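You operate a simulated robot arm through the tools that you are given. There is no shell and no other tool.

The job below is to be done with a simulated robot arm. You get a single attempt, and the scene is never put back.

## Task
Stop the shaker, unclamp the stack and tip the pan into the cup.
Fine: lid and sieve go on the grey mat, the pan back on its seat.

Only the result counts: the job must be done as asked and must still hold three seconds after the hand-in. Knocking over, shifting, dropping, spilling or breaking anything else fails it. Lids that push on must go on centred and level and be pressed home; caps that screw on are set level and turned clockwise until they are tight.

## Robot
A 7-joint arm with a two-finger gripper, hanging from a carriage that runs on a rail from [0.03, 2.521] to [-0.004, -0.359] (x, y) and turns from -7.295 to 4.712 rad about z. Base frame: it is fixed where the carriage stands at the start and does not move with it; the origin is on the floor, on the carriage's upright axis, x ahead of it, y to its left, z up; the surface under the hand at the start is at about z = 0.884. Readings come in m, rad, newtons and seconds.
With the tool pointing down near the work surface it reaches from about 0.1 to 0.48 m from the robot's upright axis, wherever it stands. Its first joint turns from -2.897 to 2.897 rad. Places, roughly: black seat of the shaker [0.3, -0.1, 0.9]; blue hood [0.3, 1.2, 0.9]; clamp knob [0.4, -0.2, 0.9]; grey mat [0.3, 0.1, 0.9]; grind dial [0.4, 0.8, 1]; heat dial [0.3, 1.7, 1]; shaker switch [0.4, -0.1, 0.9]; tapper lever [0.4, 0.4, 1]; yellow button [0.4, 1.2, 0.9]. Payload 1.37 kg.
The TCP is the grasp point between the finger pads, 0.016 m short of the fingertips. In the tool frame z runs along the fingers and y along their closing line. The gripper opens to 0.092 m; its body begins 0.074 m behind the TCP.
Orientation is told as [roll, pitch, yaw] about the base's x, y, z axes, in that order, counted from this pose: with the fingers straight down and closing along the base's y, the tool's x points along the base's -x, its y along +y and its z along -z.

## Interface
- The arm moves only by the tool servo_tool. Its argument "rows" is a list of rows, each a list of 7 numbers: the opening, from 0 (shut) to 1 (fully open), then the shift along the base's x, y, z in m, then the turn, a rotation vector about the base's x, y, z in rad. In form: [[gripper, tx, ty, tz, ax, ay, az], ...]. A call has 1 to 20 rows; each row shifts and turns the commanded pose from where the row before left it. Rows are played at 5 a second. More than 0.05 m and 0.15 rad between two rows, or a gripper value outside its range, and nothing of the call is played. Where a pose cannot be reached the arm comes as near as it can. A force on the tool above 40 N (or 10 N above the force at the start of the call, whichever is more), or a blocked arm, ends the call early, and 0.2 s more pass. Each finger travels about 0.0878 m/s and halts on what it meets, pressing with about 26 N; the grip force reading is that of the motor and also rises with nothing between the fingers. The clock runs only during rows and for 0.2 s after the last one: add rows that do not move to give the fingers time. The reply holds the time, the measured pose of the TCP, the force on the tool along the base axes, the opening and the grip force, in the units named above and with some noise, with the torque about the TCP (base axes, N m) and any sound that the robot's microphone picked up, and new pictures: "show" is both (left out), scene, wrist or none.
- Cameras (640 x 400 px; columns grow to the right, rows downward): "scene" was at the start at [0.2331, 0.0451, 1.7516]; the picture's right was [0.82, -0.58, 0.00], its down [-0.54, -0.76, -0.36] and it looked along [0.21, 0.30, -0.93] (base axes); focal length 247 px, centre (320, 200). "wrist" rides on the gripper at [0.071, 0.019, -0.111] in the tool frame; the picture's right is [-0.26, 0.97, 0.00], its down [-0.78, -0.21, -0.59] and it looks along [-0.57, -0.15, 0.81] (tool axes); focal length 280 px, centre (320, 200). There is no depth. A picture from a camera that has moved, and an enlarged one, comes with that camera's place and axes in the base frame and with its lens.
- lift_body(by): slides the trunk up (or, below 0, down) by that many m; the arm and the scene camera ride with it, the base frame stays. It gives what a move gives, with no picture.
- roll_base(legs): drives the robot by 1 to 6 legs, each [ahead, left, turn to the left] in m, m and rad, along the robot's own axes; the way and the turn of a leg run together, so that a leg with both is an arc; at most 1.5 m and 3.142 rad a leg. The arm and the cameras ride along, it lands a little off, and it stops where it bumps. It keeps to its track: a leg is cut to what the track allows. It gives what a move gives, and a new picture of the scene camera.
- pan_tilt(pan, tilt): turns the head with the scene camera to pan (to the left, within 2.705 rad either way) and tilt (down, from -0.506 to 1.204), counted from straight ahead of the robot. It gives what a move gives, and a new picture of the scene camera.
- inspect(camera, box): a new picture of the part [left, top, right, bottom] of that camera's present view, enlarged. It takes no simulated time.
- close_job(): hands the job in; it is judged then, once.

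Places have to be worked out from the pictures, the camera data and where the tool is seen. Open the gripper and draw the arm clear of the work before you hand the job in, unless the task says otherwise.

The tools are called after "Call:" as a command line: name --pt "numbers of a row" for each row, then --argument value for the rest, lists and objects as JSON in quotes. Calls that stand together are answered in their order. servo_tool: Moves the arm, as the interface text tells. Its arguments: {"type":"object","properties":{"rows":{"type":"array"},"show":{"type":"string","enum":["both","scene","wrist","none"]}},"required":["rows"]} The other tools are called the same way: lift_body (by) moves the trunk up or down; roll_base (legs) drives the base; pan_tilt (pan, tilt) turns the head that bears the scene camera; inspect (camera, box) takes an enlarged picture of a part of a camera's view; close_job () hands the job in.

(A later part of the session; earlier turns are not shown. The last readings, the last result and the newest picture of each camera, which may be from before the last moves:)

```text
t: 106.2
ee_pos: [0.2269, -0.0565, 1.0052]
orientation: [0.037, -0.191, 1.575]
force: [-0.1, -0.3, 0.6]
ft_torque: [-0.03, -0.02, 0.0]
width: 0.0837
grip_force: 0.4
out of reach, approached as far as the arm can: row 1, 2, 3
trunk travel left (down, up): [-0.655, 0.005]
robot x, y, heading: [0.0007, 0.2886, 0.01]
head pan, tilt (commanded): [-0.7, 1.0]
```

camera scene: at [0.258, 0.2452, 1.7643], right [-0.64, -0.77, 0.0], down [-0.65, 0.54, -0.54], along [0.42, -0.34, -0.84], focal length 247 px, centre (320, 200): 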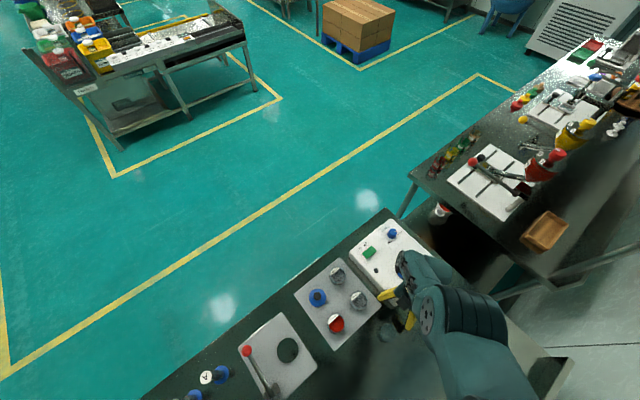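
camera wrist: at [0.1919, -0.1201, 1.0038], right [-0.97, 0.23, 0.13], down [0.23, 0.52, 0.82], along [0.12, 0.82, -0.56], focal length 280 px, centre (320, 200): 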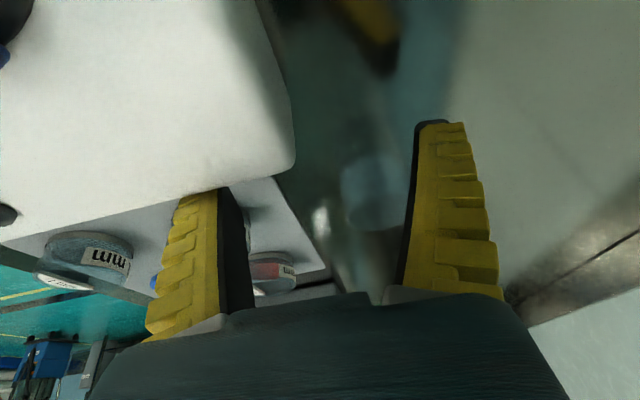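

Orientation follows but the position drifts outward, so a joint limit is still active. I continue turning the tool to vertical and on toward the outward tilt, in small checks.

Call:
servo_tool --pt "0.9 0 0 0 -0.1 0 0" --pt "0.9 0 0 0 -0.1 0 0" --pt "0.9 0 0 0 0 0 0" --show "scene"

```text
t: 107.0
ee_pos: [0.2403, -0.0752, 0.9835]
orientation: [0.038, 0.011, 1.575]
force: [-0.9, 0.1, -0.5]
ft_torque: [0.0, 0.04, -0.02]
width: 0.084
grip_force: 0.5
out of reach, approached as far as the arm can: row 1, 2
trunk travel left (down, up): [-0.655, 0.005]
robot x, y, heading: [0.0037, 0.285, 0.007]
head pan, tilt (commanded): [-0.7, 1.0]
camera scene: at [0.258, 0.2436, 1.8442], right [-0.64, -0.77, 0.0], down [-0.65, 0.54, -0.54], along [0.42, -0.34, -0.84], focal length 247 px, centre (320, 200)
```

scene: 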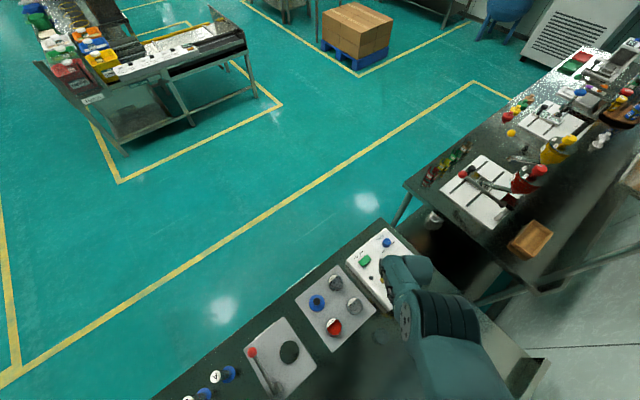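

The hand drifts toward the pan and lower, so I stop that and drive the base +y by 0.12 m to bring the hand away from the pan over free space.

Call:
roll_base --legs '[[0, 0.12, 0]]'

Call:
inspect --camera "scene" --box '[300, 200, 560, 400]'

```text
t: 108.3
ee_pos: [0.2396, 0.0443, 0.9853]
orientation: [0.037, 0.009, 1.573]
force: [-0.7, 0.0, 0.6]
ft_torque: [0.01, -0.01, 0.01]
width: 0.0837
grip_force: 1.0
trunk travel left (down, up): [-0.655, 0.005]
robot x, y, heading: [0.0065, 0.4083, 0.007]
head pan, tilt (commanded): [-0.7, 1.0]
camera scene: at [0.2593, 0.3624, 1.8442], right [-0.64, -0.77, 0.0], down [-0.65, 0.54, -0.54], along [0.42, -0.35, -0.84], focal length 247 px, centre (320, 200)
```

scene: 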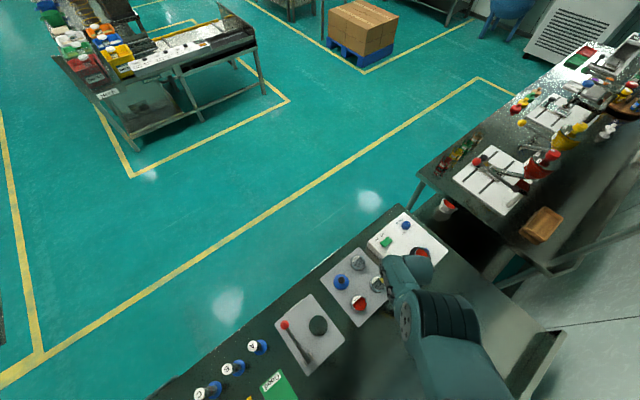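

```text
2.00 times, centred on (430, 300) of scene
camera zoom: at [0.2593, 0.3624, 1.8442], right [-0.64, -0.77, 0.0], down [-0.65, 0.54, -0.54], along [0.42, -0.35, -0.84], focal length 494 px, centre (100, 0)
```

zoom: 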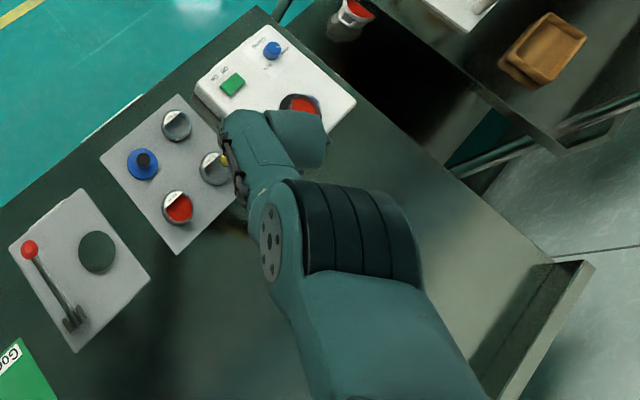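

Pan and sieves are fine. I test whether the arm follows commands here: a small rise.

Call:
servo_tool --pt "0.9 0 0 0.015 0 0 0" --pt "0.9 0 0 0.015 0 0 0" --pt "0.9 0 0 0 0 0 0" --show "none"

```text
t: 109.1
ee_pos: [0.2489, 0.0325, 1.0007]
orientation: [0.037, 0.009, 1.573]
force: [-0.4, -0.4, -0.3]
ft_torque: [0.02, 0.02, 0.04]
width: 0.0838
grip_force: 0.3
out of reach, approached as far as the arm can: row 1, 2
trunk travel left (down, up): [-0.655, 0.005]
robot x, y, heading: [0.0054, 0.4068, 0.011]
head pan, tilt (commanded): [-0.7, 1.0]
```

The arm appears fully stretched (it slides along its reach sphere), so inward commands fail. I turn the carriage to bring the hand over an empty part of the bench, where I can bend the arm safely.

Call:
roll_base --legs '[[0, 0, -0.5]]'

Call:
inspect --camera "wrist" --box '[0, 0, 640, 400]'

```text
t: 111.0
ee_pos: [0.0314, -0.0392, 1.0012]
orientation: [0.037, 0.01, 1.056]
force: [0.5, 0.1, 0.8]
ft_torque: [-0.02, -0.02, 0.01]
width: 0.0839
grip_force: 0.4
trunk travel left (down, up): [-0.655, 0.005]
robot x, y, heading: [0.0029, 0.407, -0.512]
head pan, tilt (commanded): [-0.7, 1.0]
camera scene: at [0.2049, 0.2429, 1.8442], right [-0.94, -0.35, 0.0], down [-0.3, 0.79, -0.54], along [0.19, -0.51, -0.84], focal length 247 px, centre (320, 200)
```

scene: 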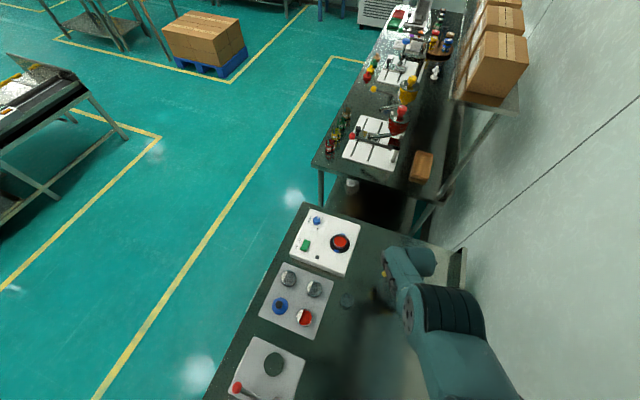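

```text
1.00 times, centred on (320, 200) of wrist (not enlarged: the box is as wide or as high as the picture)
camera zoom: at [-0.0146, -0.0937, 1.1132], right [-0.71, 0.7, 0.03], down [0.59, 0.57, 0.57], along [0.38, 0.43, -0.82], focal length 280 px, centre (320, 200)
```

zoom: 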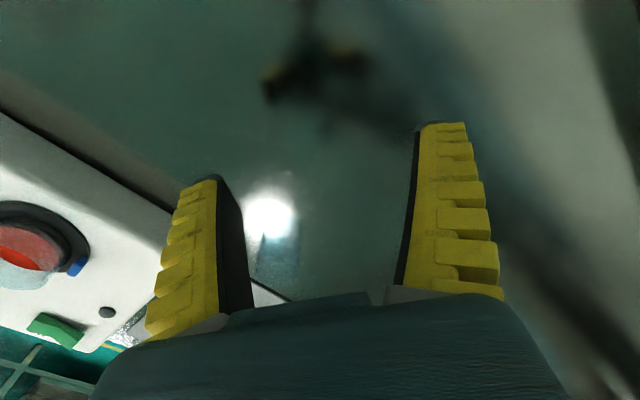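

The hand is over empty bench now and all objects look in place. I try bending the arm: a small move inward and down.

Call:
servo_tool --pt "0.9 0 0.015 -0.015 0 0 0" --pt "0.9 0 0.015 -0.015 0 0 0" --pt "0.9 0 0 0 0 0 0" --show "none"

```text
t: 111.8
ee_pos: [0.0333, -0.0124, 0.9718]
orientation: [0.039, 0.007, 1.056]
force: [0.9, 0.3, -0.2]
ft_torque: [-0.06, -0.03, 0.01]
width: 0.084
grip_force: 0.3
trunk travel left (down, up): [-0.655, 0.005]
robot x, y, heading: [0.0058, 0.4011, -0.509]
head pan, tilt (commanded): [-0.7, 1.0]
```

That was followed exactly. Now I try purely inward, then up.

Call:
servo_tool --pt "0.9 0 0.02 0 0 0 0" --pt "0.9 0 0.02 0 0 0 0" --pt "0.9 0 0 0 0 0 0" --show "none"

```text
t: 112.5
ee_pos: [0.033, 0.0085, 0.951]
orientation: [0.037, 0.008, 1.057]
force: [0.0, 0.1, 0.3]
ft_torque: [-0.06, -0.02, -0.01]
width: 0.0839
grip_force: 0.7
out of reach, approached as far as the arm can: row 1, 2
trunk travel left (down, up): [-0.655, 0.005]
robot x, y, heading: [0.0065, 0.4067, -0.507]
head pan, tilt (commanded): [-0.7, 1.0]
```

The motion is blocked only toward "in and up". I test the opposite direction to tell a stretched arm from a folded joint at its limit.

Call:
servo_tool --pt "0.9 0 -0.012 -0.012 0 0 0" --pt "0.9 0 0 0 0 0 0" --show "scene"

Call:
inspect --camera "scene" --box '[300, 200, 540, 400]'

```text
t: 113.2
ee_pos: [0.0347, -0.0005, 0.9406]
orientation: [0.036, 0.008, 1.058]
force: [-0.9, 0.6, 0.0]
ft_torque: [-0.03, 0.03, -0.03]
width: 0.0837
grip_force: 1.2
trunk travel left (down, up): [-0.655, 0.005]
robot x, y, heading: [0.0029, 0.4033, -0.512]
head pan, tilt (commanded): [-0.7, 1.0]
camera scene: at [0.2049, 0.2429, 1.8442], right [-0.94, -0.35, 0.0], down [-0.3, 0.79, -0.54], along [0.19, -0.51, -0.84], focal length 247 px, centre (320, 200)
```

scene: 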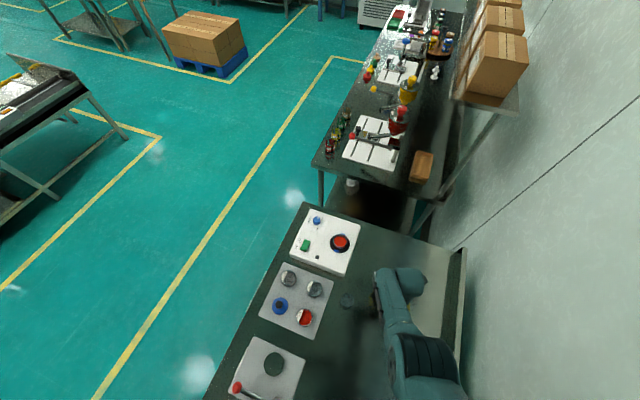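

```text
2.00 times, centred on (420, 300) of scene
camera zoom: at [0.2049, 0.2429, 1.8442], right [-0.94, -0.35, 0.0], down [-0.3, 0.79, -0.54], along [0.19, -0.51, -0.84], focal length 494 px, centre (120, 0)
```

zoom: 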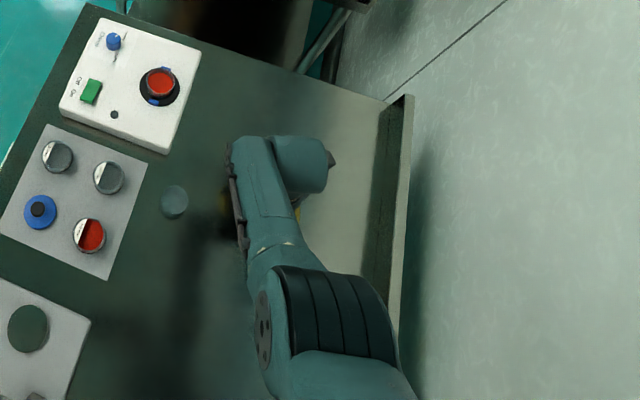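

The block is one-sided (can't come closer to the shoulder), so some joint is at a limit. I try unwinding the hand's yaw, which may free it, keeping the position.

Call:
servo_tool --pt "0.9 0 0 0.005 0 0 -0.12" --pt "0.9 0 0 0.005 0 0 -0.12" --pt "0.9 0 0 0 0 0 -0.12" --pt "0.9 0 0 0 0 0 -0.12" --pt "0.9 0 0 0 0 0 0" --show "none"

Call:
servo_tool --pt "0.9 0 0.015 0.015 0 0 0" --pt "0.9 0 0 0 0 0 0" --show "none"

```text
t: 114.3
ee_pos: [0.0337, -0.0027, 0.9477]
orientation: [0.035, 0.008, 0.575]
force: [0.9, -0.1, 0.0]
ft_torque: [0.0, 0.03, -0.02]
width: 0.0839
grip_force: 0.5
trunk travel left (down, up): [-0.655, 0.005]
robot x, y, heading: [0.0085, 0.4069, -0.506]
head pan, tilt (commanded): [-0.7, 1.0]
```

```text
t: 115.0
ee_pos: [0.0358, 0.0125, 0.9645]
orientation: [0.035, 0.007, 0.577]
force: [0.2, -0.1, -0.2]
ft_torque: [-0.04, 0.03, 0.04]
width: 0.0839
grip_force: 0.8
trunk travel left (down, up): [-0.655, 0.005]
robot x, y, heading: [0.0034, 0.4038, -0.511]
head pan, tilt (commanded): [-0.7, 1.0]
```

That worked — the arm follows inward and up again. I continue rising to a comfortable height.

Call:
servo_tool --pt "0.9 0 0.02 0.03 0 0 0" --pt "0.9 0 0.02 0.03 0 0 0" --pt "0.9 0 0.01 0.03 0 0 0" --pt "0.9 0 0 0.03 0 0 0" --pt "0.9 0 0 0 0 0 0" --show "none"

```text
t: 116.2
ee_pos: [0.0348, 0.0645, 1.0839]
orientation: [0.035, 0.01, 0.576]
force: [0.2, 0.0, -0.2]
ft_torque: [-0.02, -0.03, -0.02]
width: 0.0838
grip_force: 0.4
trunk travel left (down, up): [-0.655, 0.005]
robot x, y, heading: [0.0067, 0.4035, -0.506]
head pan, tilt (commanded): [-0.7, 1.0]
```

The arm moves freely again; the culprit was the hand's yaw near a wrist limit. I'll redo this mirrored: robot on the low-y side so the wrist stays mid-range. First I turn the carriage back to heading 0 and drive toward -y.

Call:
servo_tool --pt "0.9 0 0 0.02 0 0 -0.12" --pt "0.9 0 0 0.01 0 0 -0.12" --pt "0.9 0 0 0 0 0 -0.12" --pt "0.9 0 0 0 0 0 0" --show "none"

Call:
roll_base --legs '[[0, 0, 0.51], [0, -0.3, 0]]'

```text
t: 117.2
ee_pos: [0.0335, 0.0635, 1.1157]
orientation: [0.038, 0.009, 0.217]
force: [0.7, 0.4, 0.2]
ft_torque: [-0.03, 0.01, -0.01]
width: 0.0837
grip_force: 0.8
trunk travel left (down, up): [-0.655, 0.005]
robot x, y, heading: [0.0046, 0.4065, -0.505]
head pan, tilt (commanded): [-0.7, 1.0]
```

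```text
t: 120.6
ee_pos: [0.1967, -0.1791, 1.1139]
orientation: [0.036, 0.009, 0.73]
force: [-0.2, -0.2, -0.3]
ft_torque: [-0.01, -0.02, 0.05]
width: 0.0838
grip_force: 0.6
trunk travel left (down, up): [-0.655, 0.005]
robot x, y, heading: [0.0006, 0.1037, 0.005]
head pan, tilt (commanded): [-0.7, 1.0]
camera scene: at [0.2556, 0.0612, 1.8442], right [-0.64, -0.77, 0.0], down [-0.65, 0.54, -0.54], along [0.41, -0.35, -0.84], focal length 247 px, centre (320, 200)
```

scene: 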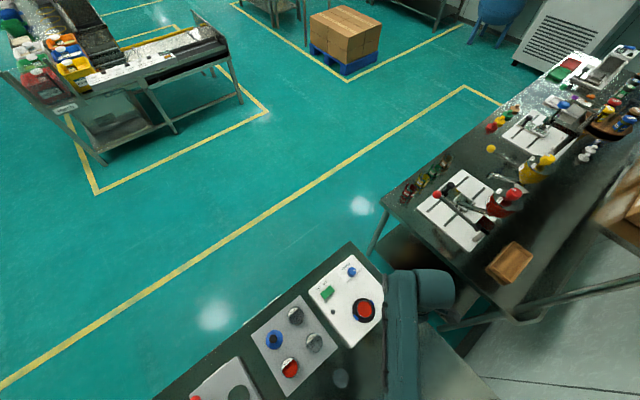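

All items remain in place. I bring the tool to the front of the robot at safe height, unwinding yaw to zero.

Call:
servo_tool --pt "0.9 0.006 0.041 0.002 0 0 -0.091" --pt "0.9 0.006 0.041 0.002 0 0 -0.091" --pt "0.9 0.006 0.041 0.002 0 0 -0.091" --pt "0.9 0.006 0.041 0.002 0 0 -0.091" --pt "0.9 0.006 0.041 0.002 0 0 -0.091" --pt "0.9 0.006 0.041 0 0 0 -0.091" --pt "0.9 0.006 0.041 0 0 0 -0.091" --pt "0.9 0.006 0.041 0 0 0 -0.091" --pt "0.9 0 0 0 0 0 0" --show "none"

Call:
roll_base --legs '[[0, -0.27, 0]]'

Call:
lift_body --by -0.08

```text
t: 122.6
ee_pos: [0.2457, 0.1472, 1.124]
orientation: [0.037, 0.009, 0.002]
force: [-0.2, -0.9, 0.0]
ft_torque: [-0.01, 0.03, -0.04]
width: 0.0838
grip_force: 0.8
trunk travel left (down, up): [-0.655, 0.005]
robot x, y, heading: [0.0, 0.1036, 0.007]
head pan, tilt (commanded): [-0.7, 1.0]
```

```text
t: 124.6
ee_pos: [0.242, -0.1283, 1.1248]
orientation: [0.037, 0.01, 0.006]
force: [0.2, 0.5, 0.3]
ft_torque: [-0.01, -0.02, -0.01]
width: 0.084
grip_force: 0.3
trunk travel left (down, up): [-0.655, 0.005]
robot x, y, heading: [-0.0029, -0.1697, 0.011]
head pan, tilt (commanded): [-0.7, 1.0]
camera scene: at [0.2524, -0.2136, 1.8442], right [-0.64, -0.77, 0.0], down [-0.65, 0.54, -0.54], along [0.42, -0.34, -0.84], focal length 247 px, centre (320, 200)
```

scene: 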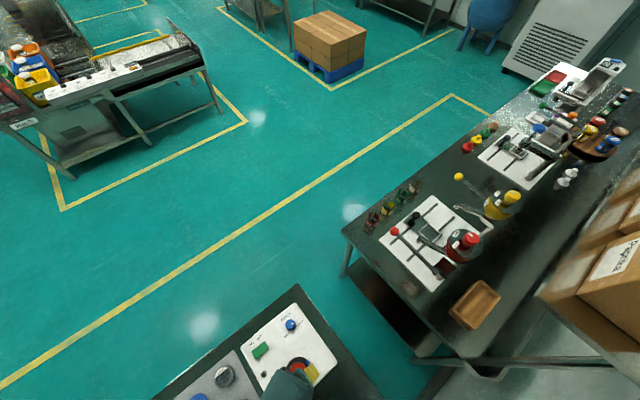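

```text
t: 125.8
ee_pos: [0.2416, -0.1267, 1.0445]
orientation: [0.038, 0.011, 0.005]
force: [-0.1, 0.1, 0.2]
ft_torque: [-0.01, -0.01, 0.02]
width: 0.084
grip_force: 0.8
trunk travel left (down, up): [-0.575, 0.085]
robot x, y, heading: [-0.0018, -0.1706, 0.007]
head pan, tilt (commanded): [-0.7, 1.0]
```

Robot is at y≈-0.17 with the trunk back at nominal height. I remove the small roll residue, go over to the cup region at height 1.10 and turn the hand to +90° yaw, with the head re-aimed at the bench.

Call:
servo_tool --pt "0.9 -0.004 0.018 0.02 -0.037 -0.01 -0.005" --pt "0.9 -0.006 0.018 0.02 0 0 0.143" --pt "0.9 -0.006 0.018 0.015 0 0 0.143" --pt "0.9 -0.006 0.018 0 0 0 0.143" --pt "0.9 -0.006 0.018 0 0 0 0.143" --pt "0.9 -0.006 0.018 0 0 0 0.143" --pt "0.9 -0.006 0.018 0 0 0 0.143" --pt "0.9 -0.006 0.018 0 0 0 0.143" --pt "0.9 -0.006 0.018 0 0 0 0.143" --pt "0.9 -0.006 0.018 0 0 0 0.143" --pt "0.9 -0.006 0.018 0 0 0 0.143" --pt "0.9 -0.003 0 0 0 0 0.14" --pt "0.9 0 0 0 0 0 0" --show "wrist"

Call:
pan_tilt --pan 0.3 --tilt 1.2

```text
t: 128.6
ee_pos: [0.1725, 0.0703, 1.1009]
orientation: [-0.002, -0.002, 1.572]
force: [0.2, 0.0, 0.1]
ft_torque: [0.0, 0.04, 0.01]
width: 0.0839
grip_force: 0.9
trunk travel left (down, up): [-0.575, 0.085]
robot x, y, heading: [-0.0003, -0.1714, 0.006]
head pan, tilt (commanded): [-0.7, 1.0]
camera wrist: at [0.1538, -0.0011, 1.211], right [-0.97, 0.26, 0.0], down [0.21, 0.78, 0.59], along [0.15, 0.57, -0.81], focal length 280 px, centre (320, 200)
```

wrist: 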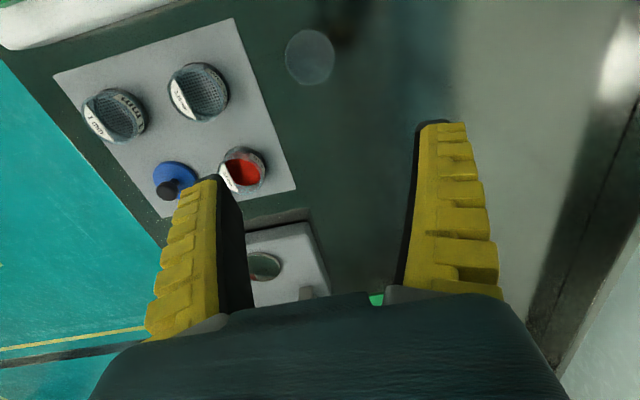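

```text
t: 129.8
ee_pos: [0.1728, 0.0697, 1.1005]
orientation: [0.001, -0.002, 1.568]
force: [-0.8, -0.2, 0.1]
ft_torque: [0.01, 0.0, 0.02]
width: 0.0837
grip_force: 0.9
trunk travel left (down, up): [-0.575, 0.085]
robot x, y, heading: [-0.0039, -0.1693, 0.004]
head pan, tilt (commanded): [0.3, 1.201]
camera scene: at [0.2521, -0.1522, 1.7517], right [0.3, -0.95, 0.0], down [-0.89, -0.28, -0.36], along [0.35, 0.11, -0.93], focal length 247 px, centre (320, 200)
```

scene: 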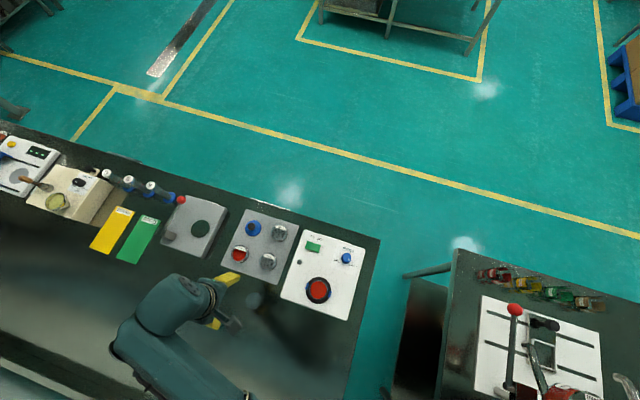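

Now I test the start of the mirrored swing: tilting toward -y in two stages, checking reach each time.

Call:
servo_tool --pt "0.9 0 0 0 -0.13 0 0" --pt "0.9 0 0 0 -0.13 0 0" --pt "0.9 0 0 0 -0.13 0 0" --pt "0.9 0 0 0 -0.13 0 0" --pt "0.9 0 0 0 0 0 0" --show "none"

Call:
servo_tool --pt "0.9 0 0 0 -0.13 0 0" --pt "0.9 0 0 0 -0.13 0 0" --pt "0.9 0 0 0 -0.13 0 0" --pt "0.9 0 0 0 0 0 0" --show "wrist"

```text
t: 131.0
ee_pos: [0.1726, 0.0684, 1.099]
orientation: [-0.001, 0.519, 1.57]
force: [0.0, 0.6, 0.9]
ft_torque: [-0.03, 0.01, 0.03]
width: 0.0837
grip_force: 0.7
trunk travel left (down, up): [-0.575, 0.085]
robot x, y, heading: [-0.0028, -0.1668, 0.009]
head pan, tilt (commanded): [0.3, 1.201]
```

```text
t: 132.0
ee_pos: [0.1849, 0.071, 1.0699]
orientation: [-0.006, 0.908, 1.569]
force: [0.4, -0.7, -0.4]
ft_torque: [-0.01, -0.05, -0.03]
width: 0.0836
grip_force: 1.1
out of reach, approached as far as the arm can: row 2, 3
trunk travel left (down, up): [-0.575, 0.085]
robot x, y, heading: [-0.0051, -0.1691, 0.009]
head pan, tilt (commanded): [0.3, 1.201]
camera wrist: at [0.1665, 0.1146, 1.1923], right [-0.96, 0.16, -0.21], down [0.21, 0.94, -0.25], along [0.16, -0.29, -0.95], focal length 280 px, centre (320, 200)
```

wrist: 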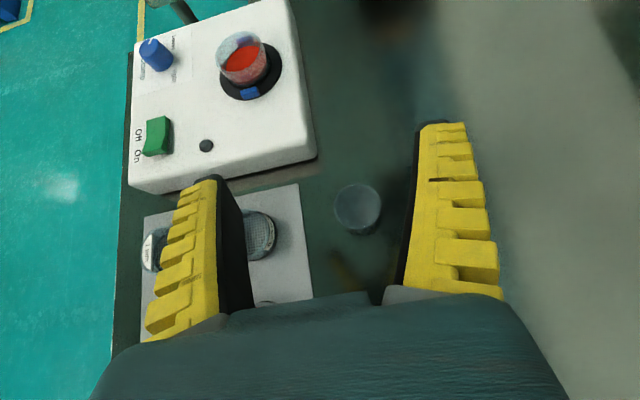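

The tilt is limited here at z 1.10 with deviation downward, which suggests lower is easier. I lower step by step toward the real working height and see whether the pose becomes exact.

Call:
servo_tool --pt "0.9 0 0 -0.03 0 0 0" --pt "0.9 0 0 -0.03 0 0 0" --pt "0.9 0 0 0 0 0 0" --show "none"

```text
t: 132.8
ee_pos: [0.1843, 0.0717, 1.0098]
orientation: [0.0, 0.906, 1.568]
force: [0.7, 0.5, -0.5]
ft_torque: [0.01, 0.01, 0.0]
width: 0.0839
grip_force: 1.0
trunk travel left (down, up): [-0.575, 0.085]
robot x, y, heading: [-0.0026, -0.1698, 0.01]
head pan, tilt (commanded): [0.3, 1.201]
```

At lower height the 52° tilt is exact. I set the rehearsal start above the cup at z≈0.98 and run the swing in short stages, stopping if anything is flagged.

Call:
servo_tool --pt "0.9 -0.005 0 -0.015 0 0 0" --pt "0.9 -0.0045 0 -0.015 0 0 0" --pt "0.9 0 0.0003 0 0.14 0 0" --pt "0.9 0 -0.0002 0 0.14 0 0" --pt "0.9 0 -0.0008 0 0.14 0 0" --pt "0.9 0 -0.0012 0 0.14 0 0" --pt "0.9 0 0 0 0 0 0" --show "none"

Call:
servo_tool --pt "0.9 0 -0.0017 0 0.14 0 0" --pt "0.9 0 -0.0022 0 0.14 0 0" --pt "0.9 0 -0.0026 0 0.14 0 0" --pt "0.9 0 -0.0029 0 0.14 0 0" --pt "0.9 0 0 0 0 0 0" --show "wrist"

```text
t: 134.4
ee_pos: [0.1787, 0.0698, 0.9867]
orientation: [0.001, 0.4, 1.569]
force: [-0.7, 0.3, -0.1]
ft_torque: [0.01, 0.03, -0.02]
width: 0.0839
grip_force: 0.4
out of reach, approached as far as the arm can: row 2, 3
trunk travel left (down, up): [-0.575, 0.085]
robot x, y, heading: [-0.0046, -0.1715, 0.008]
head pan, tilt (commanded): [0.3, 1.201]
```

```text
t: 135.6
ee_pos: [0.1787, 0.0604, 0.9855]
orientation: [0.0, -0.161, 1.567]
force: [-0.8, -0.1, -0.6]
ft_torque: [0.02, 0.0, 0.0]
width: 0.0837
grip_force: 0.4
trunk travel left (down, up): [-0.575, 0.085]
robot x, y, heading: [-0.0026, -0.1702, 0.008]
head pan, tilt (commanded): [0.3, 1.201]
camera wrist: at [0.1604, -0.0281, 1.0831], right [-0.96, 0.26, 0.04], down [0.21, 0.68, 0.71], along [0.15, 0.69, -0.71], focal length 280 px, centre (320, 200)
```

wrist: 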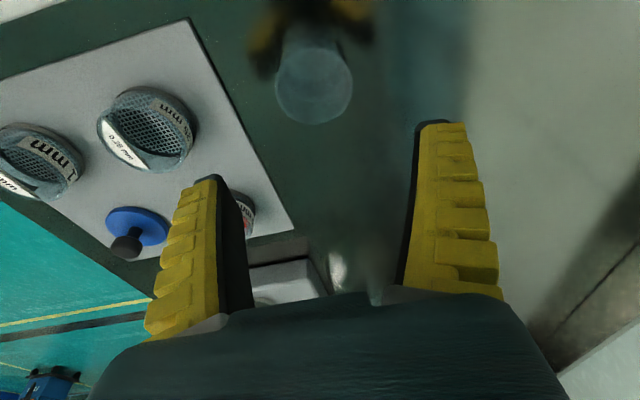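

Only a slight shortfall at the low inward pose (the trunk should be a few cm lower). I continue the swing outward to see the far end.

Call:
servo_tool --pt "0.9 0 -0.0033 0 0.14 0 0" --pt "0.9 0 -0.0035 0 0.14 0 0" --pt "0.9 0 -0.0036 0 0.14 0 0" --pt "0.9 0 -0.0037 0 0.14 0 0" --pt "0.9 0 0 0 0 0 0" --show "none"

Call:
servo_tool --pt "0.9 0 -0.0037 0 0.14 0 0" --pt "0.9 0 -0.0038 0 0.14 0 0" --pt "0.9 0 -0.0035 0 0.14 0 0" --pt "0.9 0 0 0 0 0 0" --show "none"

```text
t: 136.8
ee_pos: [0.1774, 0.0462, 0.9847]
orientation: [0.001, -0.72, 1.568]
force: [-0.4, 0.6, 0.6]
ft_torque: [0.01, 0.01, 0.0]
width: 0.084
grip_force: 1.0
trunk travel left (down, up): [-0.575, 0.085]
robot x, y, heading: [-0.0045, -0.1738, 0.009]
head pan, tilt (commanded): [0.3, 1.201]
```

```text
t: 137.8
ee_pos: [0.1785, 0.0347, 0.9841]
orientation: [0.002, -1.142, 1.569]
force: [0.8, 0.6, -0.3]
ft_torque: [0.02, -0.01, 0.0]
width: 0.0838
grip_force: 0.8
trunk travel left (down, up): [-0.575, 0.085]
robot x, y, heading: [-0.0018, -0.168, 0.005]
head pan, tilt (commanded): [0.3, 1.201]
```

Exact so far (117° total tilt). I probe a few more steps outward.

Call:
servo_tool --pt "0.9 0 -0.0034 0 0.12 0 0" --pt "0.9 0 -0.0031 0 0.12 0 0" --pt "0.9 0 0 0 0 0 0" --show "both"

Call:
inspect --camera "scene" --box '[160, 200, 400, 400]'

```text
t: 138.6
ee_pos: [0.1787, 0.0281, 0.9866]
orientation: [0.004, -1.38, 1.568]
force: [-0.7, 0.5, -1.1]
ft_torque: [-0.05, -0.01, 0.02]
width: 0.0837
grip_force: 0.3
trunk travel left (down, up): [-0.575, 0.085]
robot x, y, heading: [-0.0015, -0.1711, 0.008]
head pan, tilt (commanded): [0.3, 1.201]
camera scene: at [0.2521, -0.1522, 1.7517], right [0.3, -0.95, 0.0], down [-0.89, -0.28, -0.36], along [0.35, 0.11, -0.93], focal length 247 px, centre (320, 200)
camera wrist: at [0.1601, -0.0928, 0.9362], right [-0.96, 0.05, 0.26], down [0.21, -0.43, 0.88], along [0.15, 0.9, 0.41], focal length 280 px, centre (320, 200)
```

scene: 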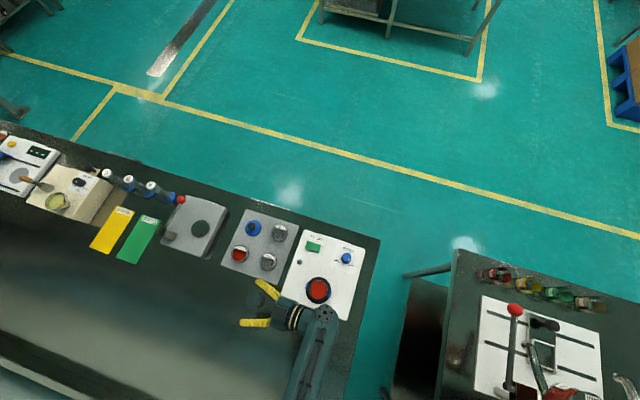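
wrist: 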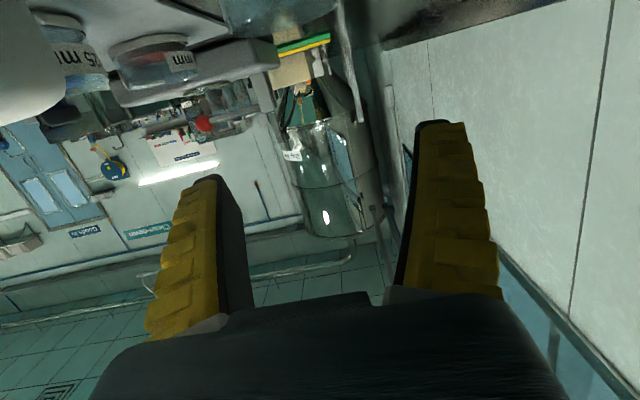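

```text
2.00 times, centred on (280, 300) of scene
camera zoom: at [0.2521, -0.1522, 1.7517], right [0.3, -0.95, 0.0], down [-0.89, -0.28, -0.36], along [0.35, 0.11, -0.93], focal length 494 px, centre (400, 0)
```

zoom: 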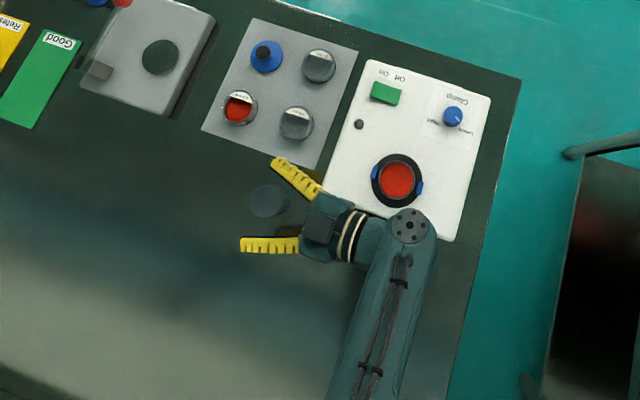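

The outward end reaches 79°, giving up to 130° total tilt. I swing back in stages, then lower the trunk by 4 cm (tool raised first) and re-check the start pose at the real height.

Call:
servo_tool --pt "0.9 0 0.0031 0.01 -0.12 0 0" --pt "0.9 0 0.0034 0.01 -0.12 0 0" --pt "0.9 0 0.0035 0.01 -0.14 0 0" --pt "0.9 0 0.0038 0.01 -0.14 0 0" --pt "0.9 0 0.0037 0.01 -0.14 0 0" --pt "0.9 0 0.0037 0 -0.14 0 0" --pt "0.9 0 0.0036 0 -0.14 0 0" --pt "0.9 0 0.0035 0 -0.14 0 0" --pt "0.9 0 0.0033 0 -0.14 0 0" --pt "0.9 0 0.0029 0 -0.14 0 0" --pt "0.9 0 0 0 0 0 0" --show "none"

Call:
lift_body --by -0.04

```text
t: 141.0
ee_pos: [0.1782, 0.0633, 1.0356]
orientation: [0.001, -0.017, 1.569]
force: [-0.2, 0.6, -0.3]
ft_torque: [0.01, -0.03, 0.02]
width: 0.0837
grip_force: 1.4
trunk travel left (down, up): [-0.575, 0.085]
robot x, y, heading: [-0.0023, -0.168, 0.006]
head pan, tilt (commanded): [0.3, 1.201]
```

```text
t: 141.8
ee_pos: [0.1777, 0.0627, 0.996]
orientation: [-0.001, -0.02, 1.568]
force: [-0.3, -0.7, -0.2]
ft_torque: [0.03, -0.01, 0.02]
width: 0.0837
grip_force: 1.1
trunk travel left (down, up): [-0.535, 0.125]
robot x, y, heading: [-0.0022, -0.1675, 0.003]
head pan, tilt (commanded): [0.3, 1.201]
```

Trunk is 4 cm lower. I tilt inward to 0.85 rad at the real pour height in two stages.

Call:
servo_tool --pt "0.9 -0.001 0.003 -0.005 -0.14 0 0" --pt "0.9 -0.001 0.003 -0.005 -0.14 0 0" --pt "0.9 -0.001 0.003 -0.005 -0.14 0 0" --pt "0.9 0 0 0 0 0 0" --show "none"

Call:
servo_tool --pt "0.9 0 0 -0.005 -0.14 0 0" --pt "0.9 0 0 -0.005 -0.14 0 0" --pt "0.9 0 0 -0.005 -0.145 0 0" --pt "0.9 0 0 0 0 0 0" --show "wrist"

```text
t: 142.8
ee_pos: [0.1755, 0.0713, 0.9803]
orientation: [-0.001, 0.402, 1.568]
force: [0.0, 0.8, -0.7]
ft_torque: [0.0, 0.01, -0.03]
width: 0.0838
grip_force: 1.0
trunk travel left (down, up): [-0.535, 0.125]
robot x, y, heading: [-0.0016, -0.1721, 0.005]
head pan, tilt (commanded): [0.3, 1.201]
```

```text
t: 143.8
ee_pos: [0.1761, 0.0715, 0.9669]
orientation: [-0.002, 0.827, 1.569]
force: [0.0, -0.2, 0.5]
ft_torque: [-0.04, -0.04, -0.04]
width: 0.0836
grip_force: 0.5
trunk travel left (down, up): [-0.535, 0.125]
robot x, y, heading: [0.0001, -0.1696, 0.008]
head pan, tilt (commanded): [0.3, 1.201]
camera wrist: at [0.1571, 0.1057, 1.0928], right [-0.96, 0.18, -0.19], down [0.21, 0.96, -0.17], along [0.15, -0.21, -0.97], focal length 280 px, centre (320, 200)
```

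wrist: 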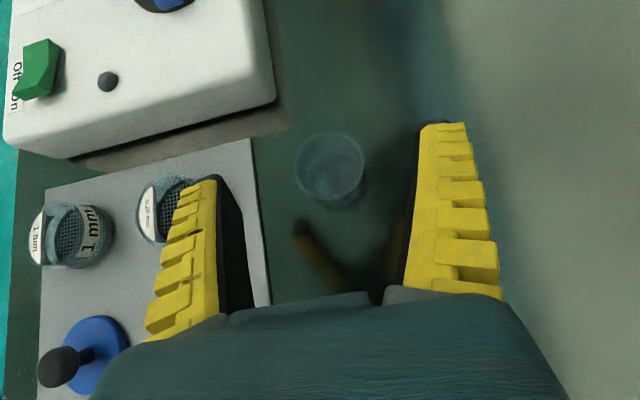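

The start pose is exact at the real height. I refine the cup position from this close view.

Call:
inspect --camera "wrist" --box '[280, 120, 380, 220]'

```text
4.00 times, centred on (330, 170) of wrist
camera zoom: at [0.1571, 0.1057, 1.0928], right [-0.96, 0.18, -0.19], down [0.21, 0.96, -0.17], along [0.15, -0.21, -0.97], focal length 1122 px, centre (280, 320)
```

zoom: 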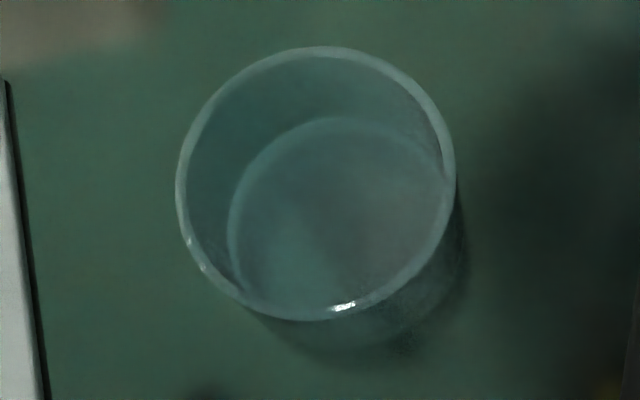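

Cup axis ≈ (0.175, 0.045), rim z≈0.913. I run the swing once more with the empty hand at the real height with the trunk lowered, in stages.

Call:
servo_tool --pt "0.9 0 0.0003 0 0.14 0 0" --pt "0.9 0 -0.0002 0 0.14 0 0" --pt "0.9 0 -0.0008 0 0.14 0 0" --pt "0.9 0 -0.0012 0 0.14 0 0" --pt "0.9 0 -0.0017 0 0.14 0 0" --pt "0.9 0 -0.0022 0 0.14 0 0" --pt "0.9 0 -0.0026 0 0.14 0 0" --pt "0.9 0 -0.0029 0 0.14 0 0" --pt "0.9 0 0 0 0 0 0" --show "none"

Call:
servo_tool --pt "0.9 0 -0.0033 0 0.14 0 0" --pt "0.9 0 -0.0035 0 0.14 0 0" --pt "0.9 0 -0.0036 0 0.14 0 0" --pt "0.9 0 -0.0037 0 0.14 0 0" --pt "0.9 0 0 0 0 0 0" --show "none"

Call:
servo_tool --pt "0.9 0 -0.0037 0.003 0.14 0 0" --pt "0.9 0 -0.0038 0.003 0.14 0 0" --pt "0.9 0 0 0 0 0 0" --show "none"

```text
t: 145.8
ee_pos: [0.1746, 0.06, 0.9655]
orientation: [-0.001, -0.296, 1.569]
force: [-1.0, 0.0, 0.3]
ft_torque: [0.04, 0.03, 0.02]
width: 0.0837
grip_force: 0.3
trunk travel left (down, up): [-0.535, 0.125]
robot x, y, heading: [0.0008, -0.1705, 0.004]
head pan, tilt (commanded): [0.3, 1.201]
```

```text
t: 147.1
ee_pos: [0.1765, 0.0471, 0.9654]
orientation: [0.001, -0.853, 1.569]
force: [0.4, -0.5, 0.0]
ft_torque: [0.01, 0.04, 0.01]
width: 0.0839
grip_force: 0.4
trunk travel left (down, up): [-0.535, 0.125]
robot x, y, heading: [-0.0026, -0.1692, 0.008]
head pan, tilt (commanded): [0.3, 1.201]
```

```text
t: 147.8
ee_pos: [0.1757, 0.0381, 0.9713]
orientation: [0.003, -1.137, 1.57]
force: [0.4, 0.3, -0.1]
ft_torque: [-0.01, -0.02, 0.01]
width: 0.0835
grip_force: 1.0
trunk travel left (down, up): [-0.535, 0.125]
robot x, y, heading: [-0.0038, -0.1695, 0.011]
head pan, tilt (commanded): [0.3, 1.201]
```

Call:
servo_tool --pt "0.9 0 -0.0035 0.003 0.12 0 0" --pt "0.9 0 -0.003 0.003 0.1 0 0" --pt "0.9 0 0 0 0 0 0" --show "wrist"

```text
t: 148.7
ee_pos: [0.1761, 0.032, 0.9767]
orientation: [0.005, -1.357, 1.567]
force: [-0.1, 0.3, -0.4]
ft_torque: [-0.03, -0.03, -0.02]
width: 0.0837
grip_force: 0.9
trunk travel left (down, up): [-0.535, 0.125]
robot x, y, heading: [0.0006, -0.1691, 0.003]
head pan, tilt (commanded): [0.3, 1.201]
camera wrist: at [0.1571, -0.0912, 0.9309], right [-0.96, 0.06, 0.26], down [0.21, -0.41, 0.89], along [0.15, 0.91, 0.38], focal length 280 px, centre (320, 200)
```

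wrist: 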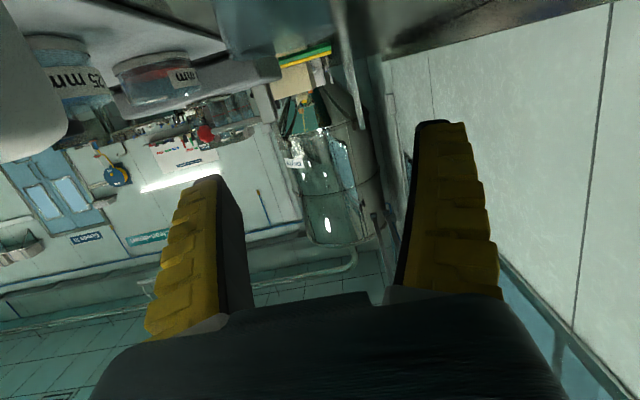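

The full 125° swing is reachable at working height. I swing back (rising), then go over the pan with the same 0.83 rad inward tilt.

Call:
servo_tool --pt "0.9 0 0.003 0.005 -0.12 0 0" --pt "0.9 0 0.003 0.005 -0.14 0 0" --pt "0.9 0 0.0035 0.005 -0.14 0 0" --pt "0.9 0 0.0038 0.005 -0.14 0 0" --pt "0.9 0 0.0037 0.005 -0.14 0 0" --pt "0.9 0 0.0037 0.005 -0.14 0 0" --pt "0.9 0 0.0036 0.005 -0.14 0 0" --pt "0.9 0 0.0035 0.005 -0.14 0 0" --pt "0.9 0 0.0033 0.005 -0.14 0 0" --pt "0.9 0 0.0029 0.005 -0.12 0 0" --pt "0.9 0 0 0 0 0 0" --show "none"

Call:
servo_tool --pt "0.9 0.015 -0.03 0.005 0 0 0" --pt "0.9 0.02 -0.04 0 0 0 0" --pt "0.9 0.02 -0.04 0 0 0 0" --pt "0.9 0.02 -0.04 0 0 0 0" --pt "0.9 0.0145 -0.04 0 0 0 0" --pt "0.9 0 0 0 0 0 0" --show "none"

```text
t: 151.1
ee_pos: [0.175, 0.0659, 1.0285]
orientation: [-0.001, 0.008, 1.569]
force: [-0.1, 0.2, 0.6]
ft_torque: [0.0, 0.04, -0.02]
width: 0.0838
grip_force: 0.6
trunk travel left (down, up): [-0.535, 0.125]
robot x, y, heading: [-0.0034, -0.1714, 0.01]
head pan, tilt (commanded): [0.3, 1.201]
```

```text
t: 152.4
ee_pos: [0.266, -0.1267, 1.0327]
orientation: [-0.001, 0.003, 1.57]
force: [0.0, 0.8, -0.3]
ft_torque: [-0.01, -0.05, 0.03]
width: 0.0838
grip_force: 0.4
trunk travel left (down, up): [-0.535, 0.125]
robot x, y, heading: [-0.0013, -0.17, 0.006]
head pan, tilt (commanded): [0.3, 1.201]
```

Above the pan now, tool vertical. I tilt to 0.83 rad here, still 7 cm above the pan, and look.

Call:
servo_tool --pt "0.9 0 -0.0025 0.005 -0.14 0 0" --pt "0.9 0 -0.0025 0.005 -0.14 0 0" --pt "0.9 0 -0.0025 0 -0.14 0 0" --pt "0.9 0 -0.0025 0 -0.14 0 0" --pt "0.9 0 -0.0025 0 -0.14 0 0" --pt "0.9 0 -0.0025 0 -0.125 0 0" --pt "0.9 0 0 0 0 0 0" --show "both"

Call:
inspect --camera "wrist" --box '[240, 60, 420, 220]'

```text
t: 154.1
ee_pos: [0.264, -0.1396, 1.042]
orientation: [-0.002, 0.831, 1.569]
force: [-0.4, -0.4, 0.2]
ft_torque: [0.01, -0.03, 0.01]
width: 0.0841
grip_force: 0.3
trunk travel left (down, up): [-0.535, 0.125]
robot x, y, heading: [-0.0049, -0.1692, 0.006]
head pan, tilt (commanded): [0.3, 1.201]
camera scene: at [0.2521, -0.1522, 1.7116], right [0.3, -0.95, 0.0], down [-0.89, -0.28, -0.36], along [0.35, 0.11, -0.93], focal length 247 px, centre (320, 200)
camera wrist: at [0.2458, -0.1049, 1.1682], right [-0.96, 0.18, -0.19], down [0.21, 0.96, -0.18], along [0.15, -0.21, -0.96], focal length 280 px, centre (320, 200)
```

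scene: 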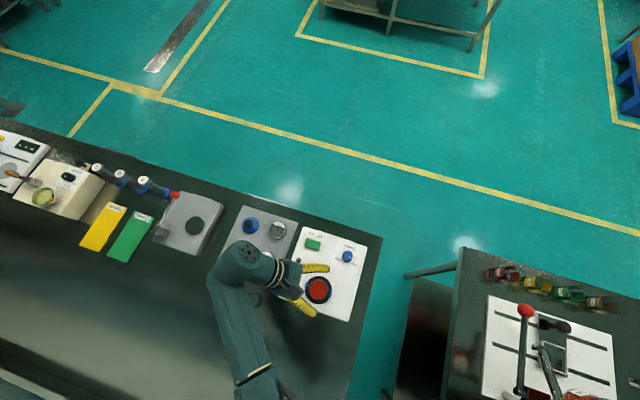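
wrist: 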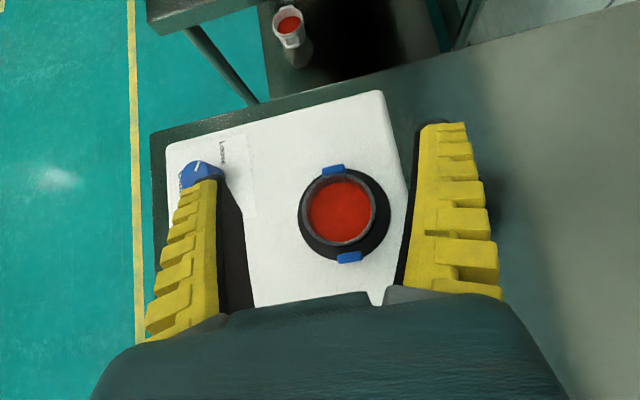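

```text
2.50 times, centred on (330, 140) of wrist
camera zoom: at [0.2458, -0.1049, 1.1682], right [-0.96, 0.18, -0.19], down [0.21, 0.96, -0.18], along [0.15, -0.21, -0.96], focal length 701 px, centre (295, 350)
```

zoom: 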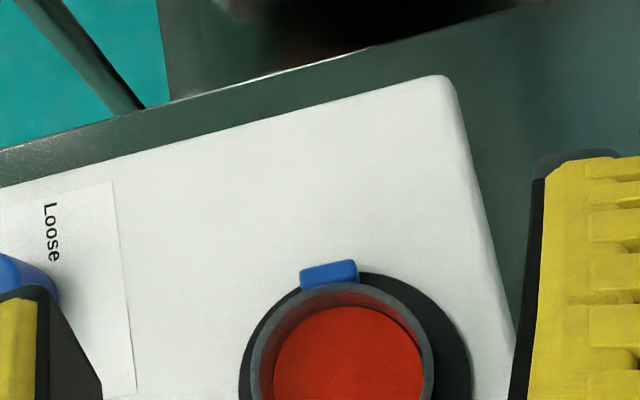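

Call:
inspect --camera "wrist" --box '[280, 150, 400, 280]'

```text
3.08 times, centred on (340, 215) of wrist
camera zoom: at [0.2458, -0.1049, 1.1682], right [-0.96, 0.18, -0.19], down [0.21, 0.96, -0.18], along [0.15, -0.21, -0.96], focal length 863 px, centre (258, 154)
```

zoom: 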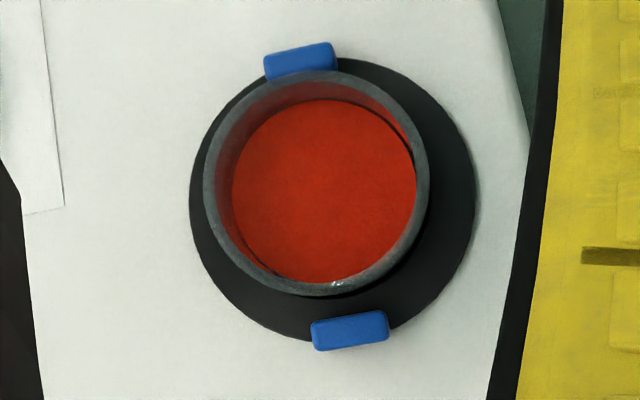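

The pan's axis is at (0.266, -0.140) — the shaker has not moved. I descend around it to z≈0.957 with open fingers on its ±x sides.

Call:
servo_tool --pt "0.9 0.001 -0.001 -0.025 0 0 0" --pt "0.9 0 0 -0.025 0 0 0" --pt "0.9 0 0 -0.018 0 0 0" --pt "0.9 0 0 -0.01 0 0 0" --pt "0.9 0 0 0 0 0 0" --show "both"

Call:
inspect --camera "wrist" --box '[200, 100, 440, 300]'

Call:
inspect --camera "scene" --box '[260, 230, 360, 330]'

```text
t: 155.2
ee_pos: [0.2673, -0.1399, 0.9643]
orientation: [0.001, 0.831, 1.569]
force: [0.2, -0.1, 0.2]
ft_torque: [0.02, 0.0, -0.01]
width: 0.0839
grip_force: 0.7
trunk travel left (down, up): [-0.535, 0.125]
robot x, y, heading: [0.0007, -0.1706, 0.006]
head pan, tilt (commanded): [0.3, 1.201]
camera scene: at [0.2521, -0.1522, 1.7116], right [0.3, -0.95, 0.0], down [-0.89, -0.28, -0.36], along [0.35, 0.11, -0.93], focal length 247 px, centre (320, 200)
camera wrist: at [0.2483, -0.1055, 1.0912], right [-0.96, 0.18, -0.19], down [0.21, 0.96, -0.18], along [0.15, -0.21, -0.96], focal length 280 px, centre (320, 200)
```

scene: 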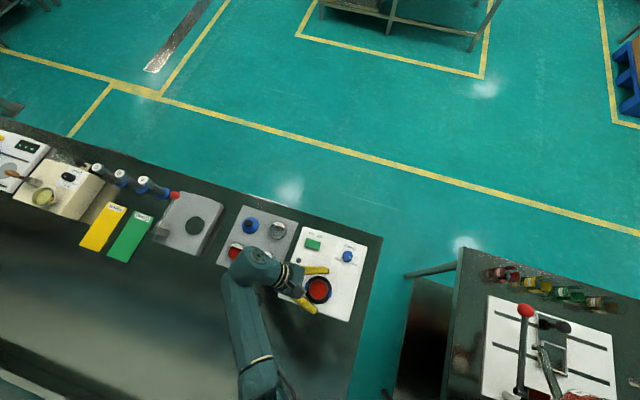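
wrist: 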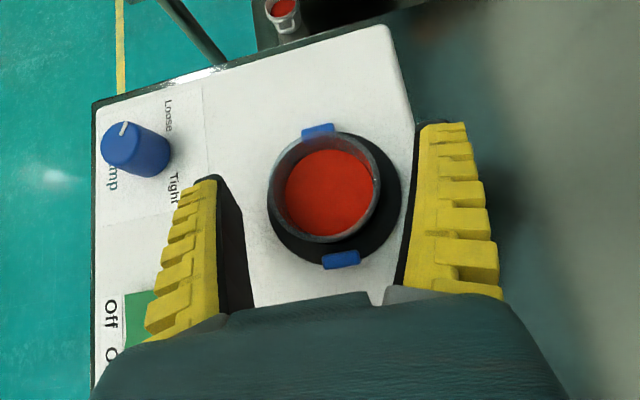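

```text
2.00 times, centred on (320, 200) of wrist
camera zoom: at [0.2483, -0.1055, 1.0912], right [-0.96, 0.18, -0.19], down [0.21, 0.96, -0.18], along [0.15, -0.21, -0.96], focal length 561 px, centre (320, 200)
```

zoom: 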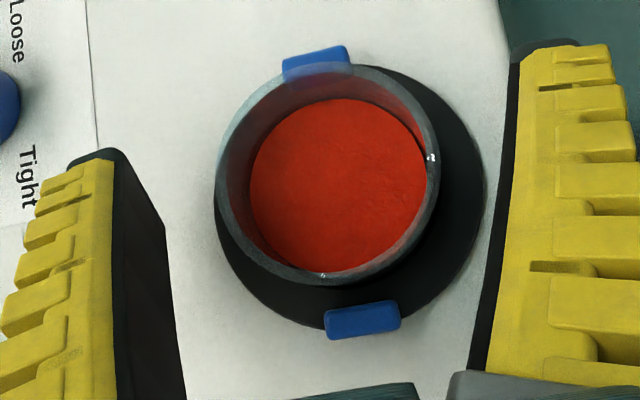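

```text
4.00 times, centred on (310, 280) of scene
camera zoom: at [0.2521, -0.1522, 1.7116], right [0.3, -0.95, 0.0], down [-0.89, -0.28, -0.36], along [0.35, 0.11, -0.93], focal length 989 px, centre (360, -120)
```

zoom: 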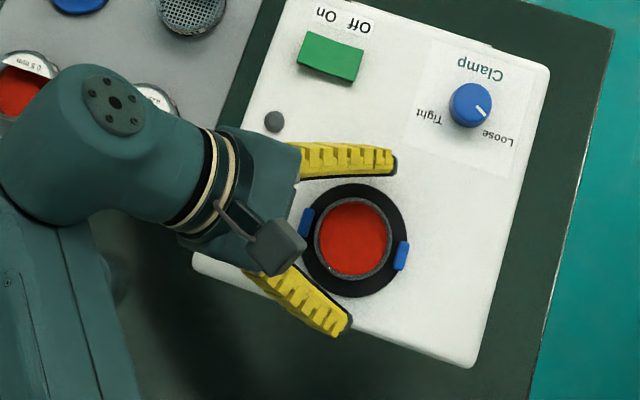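

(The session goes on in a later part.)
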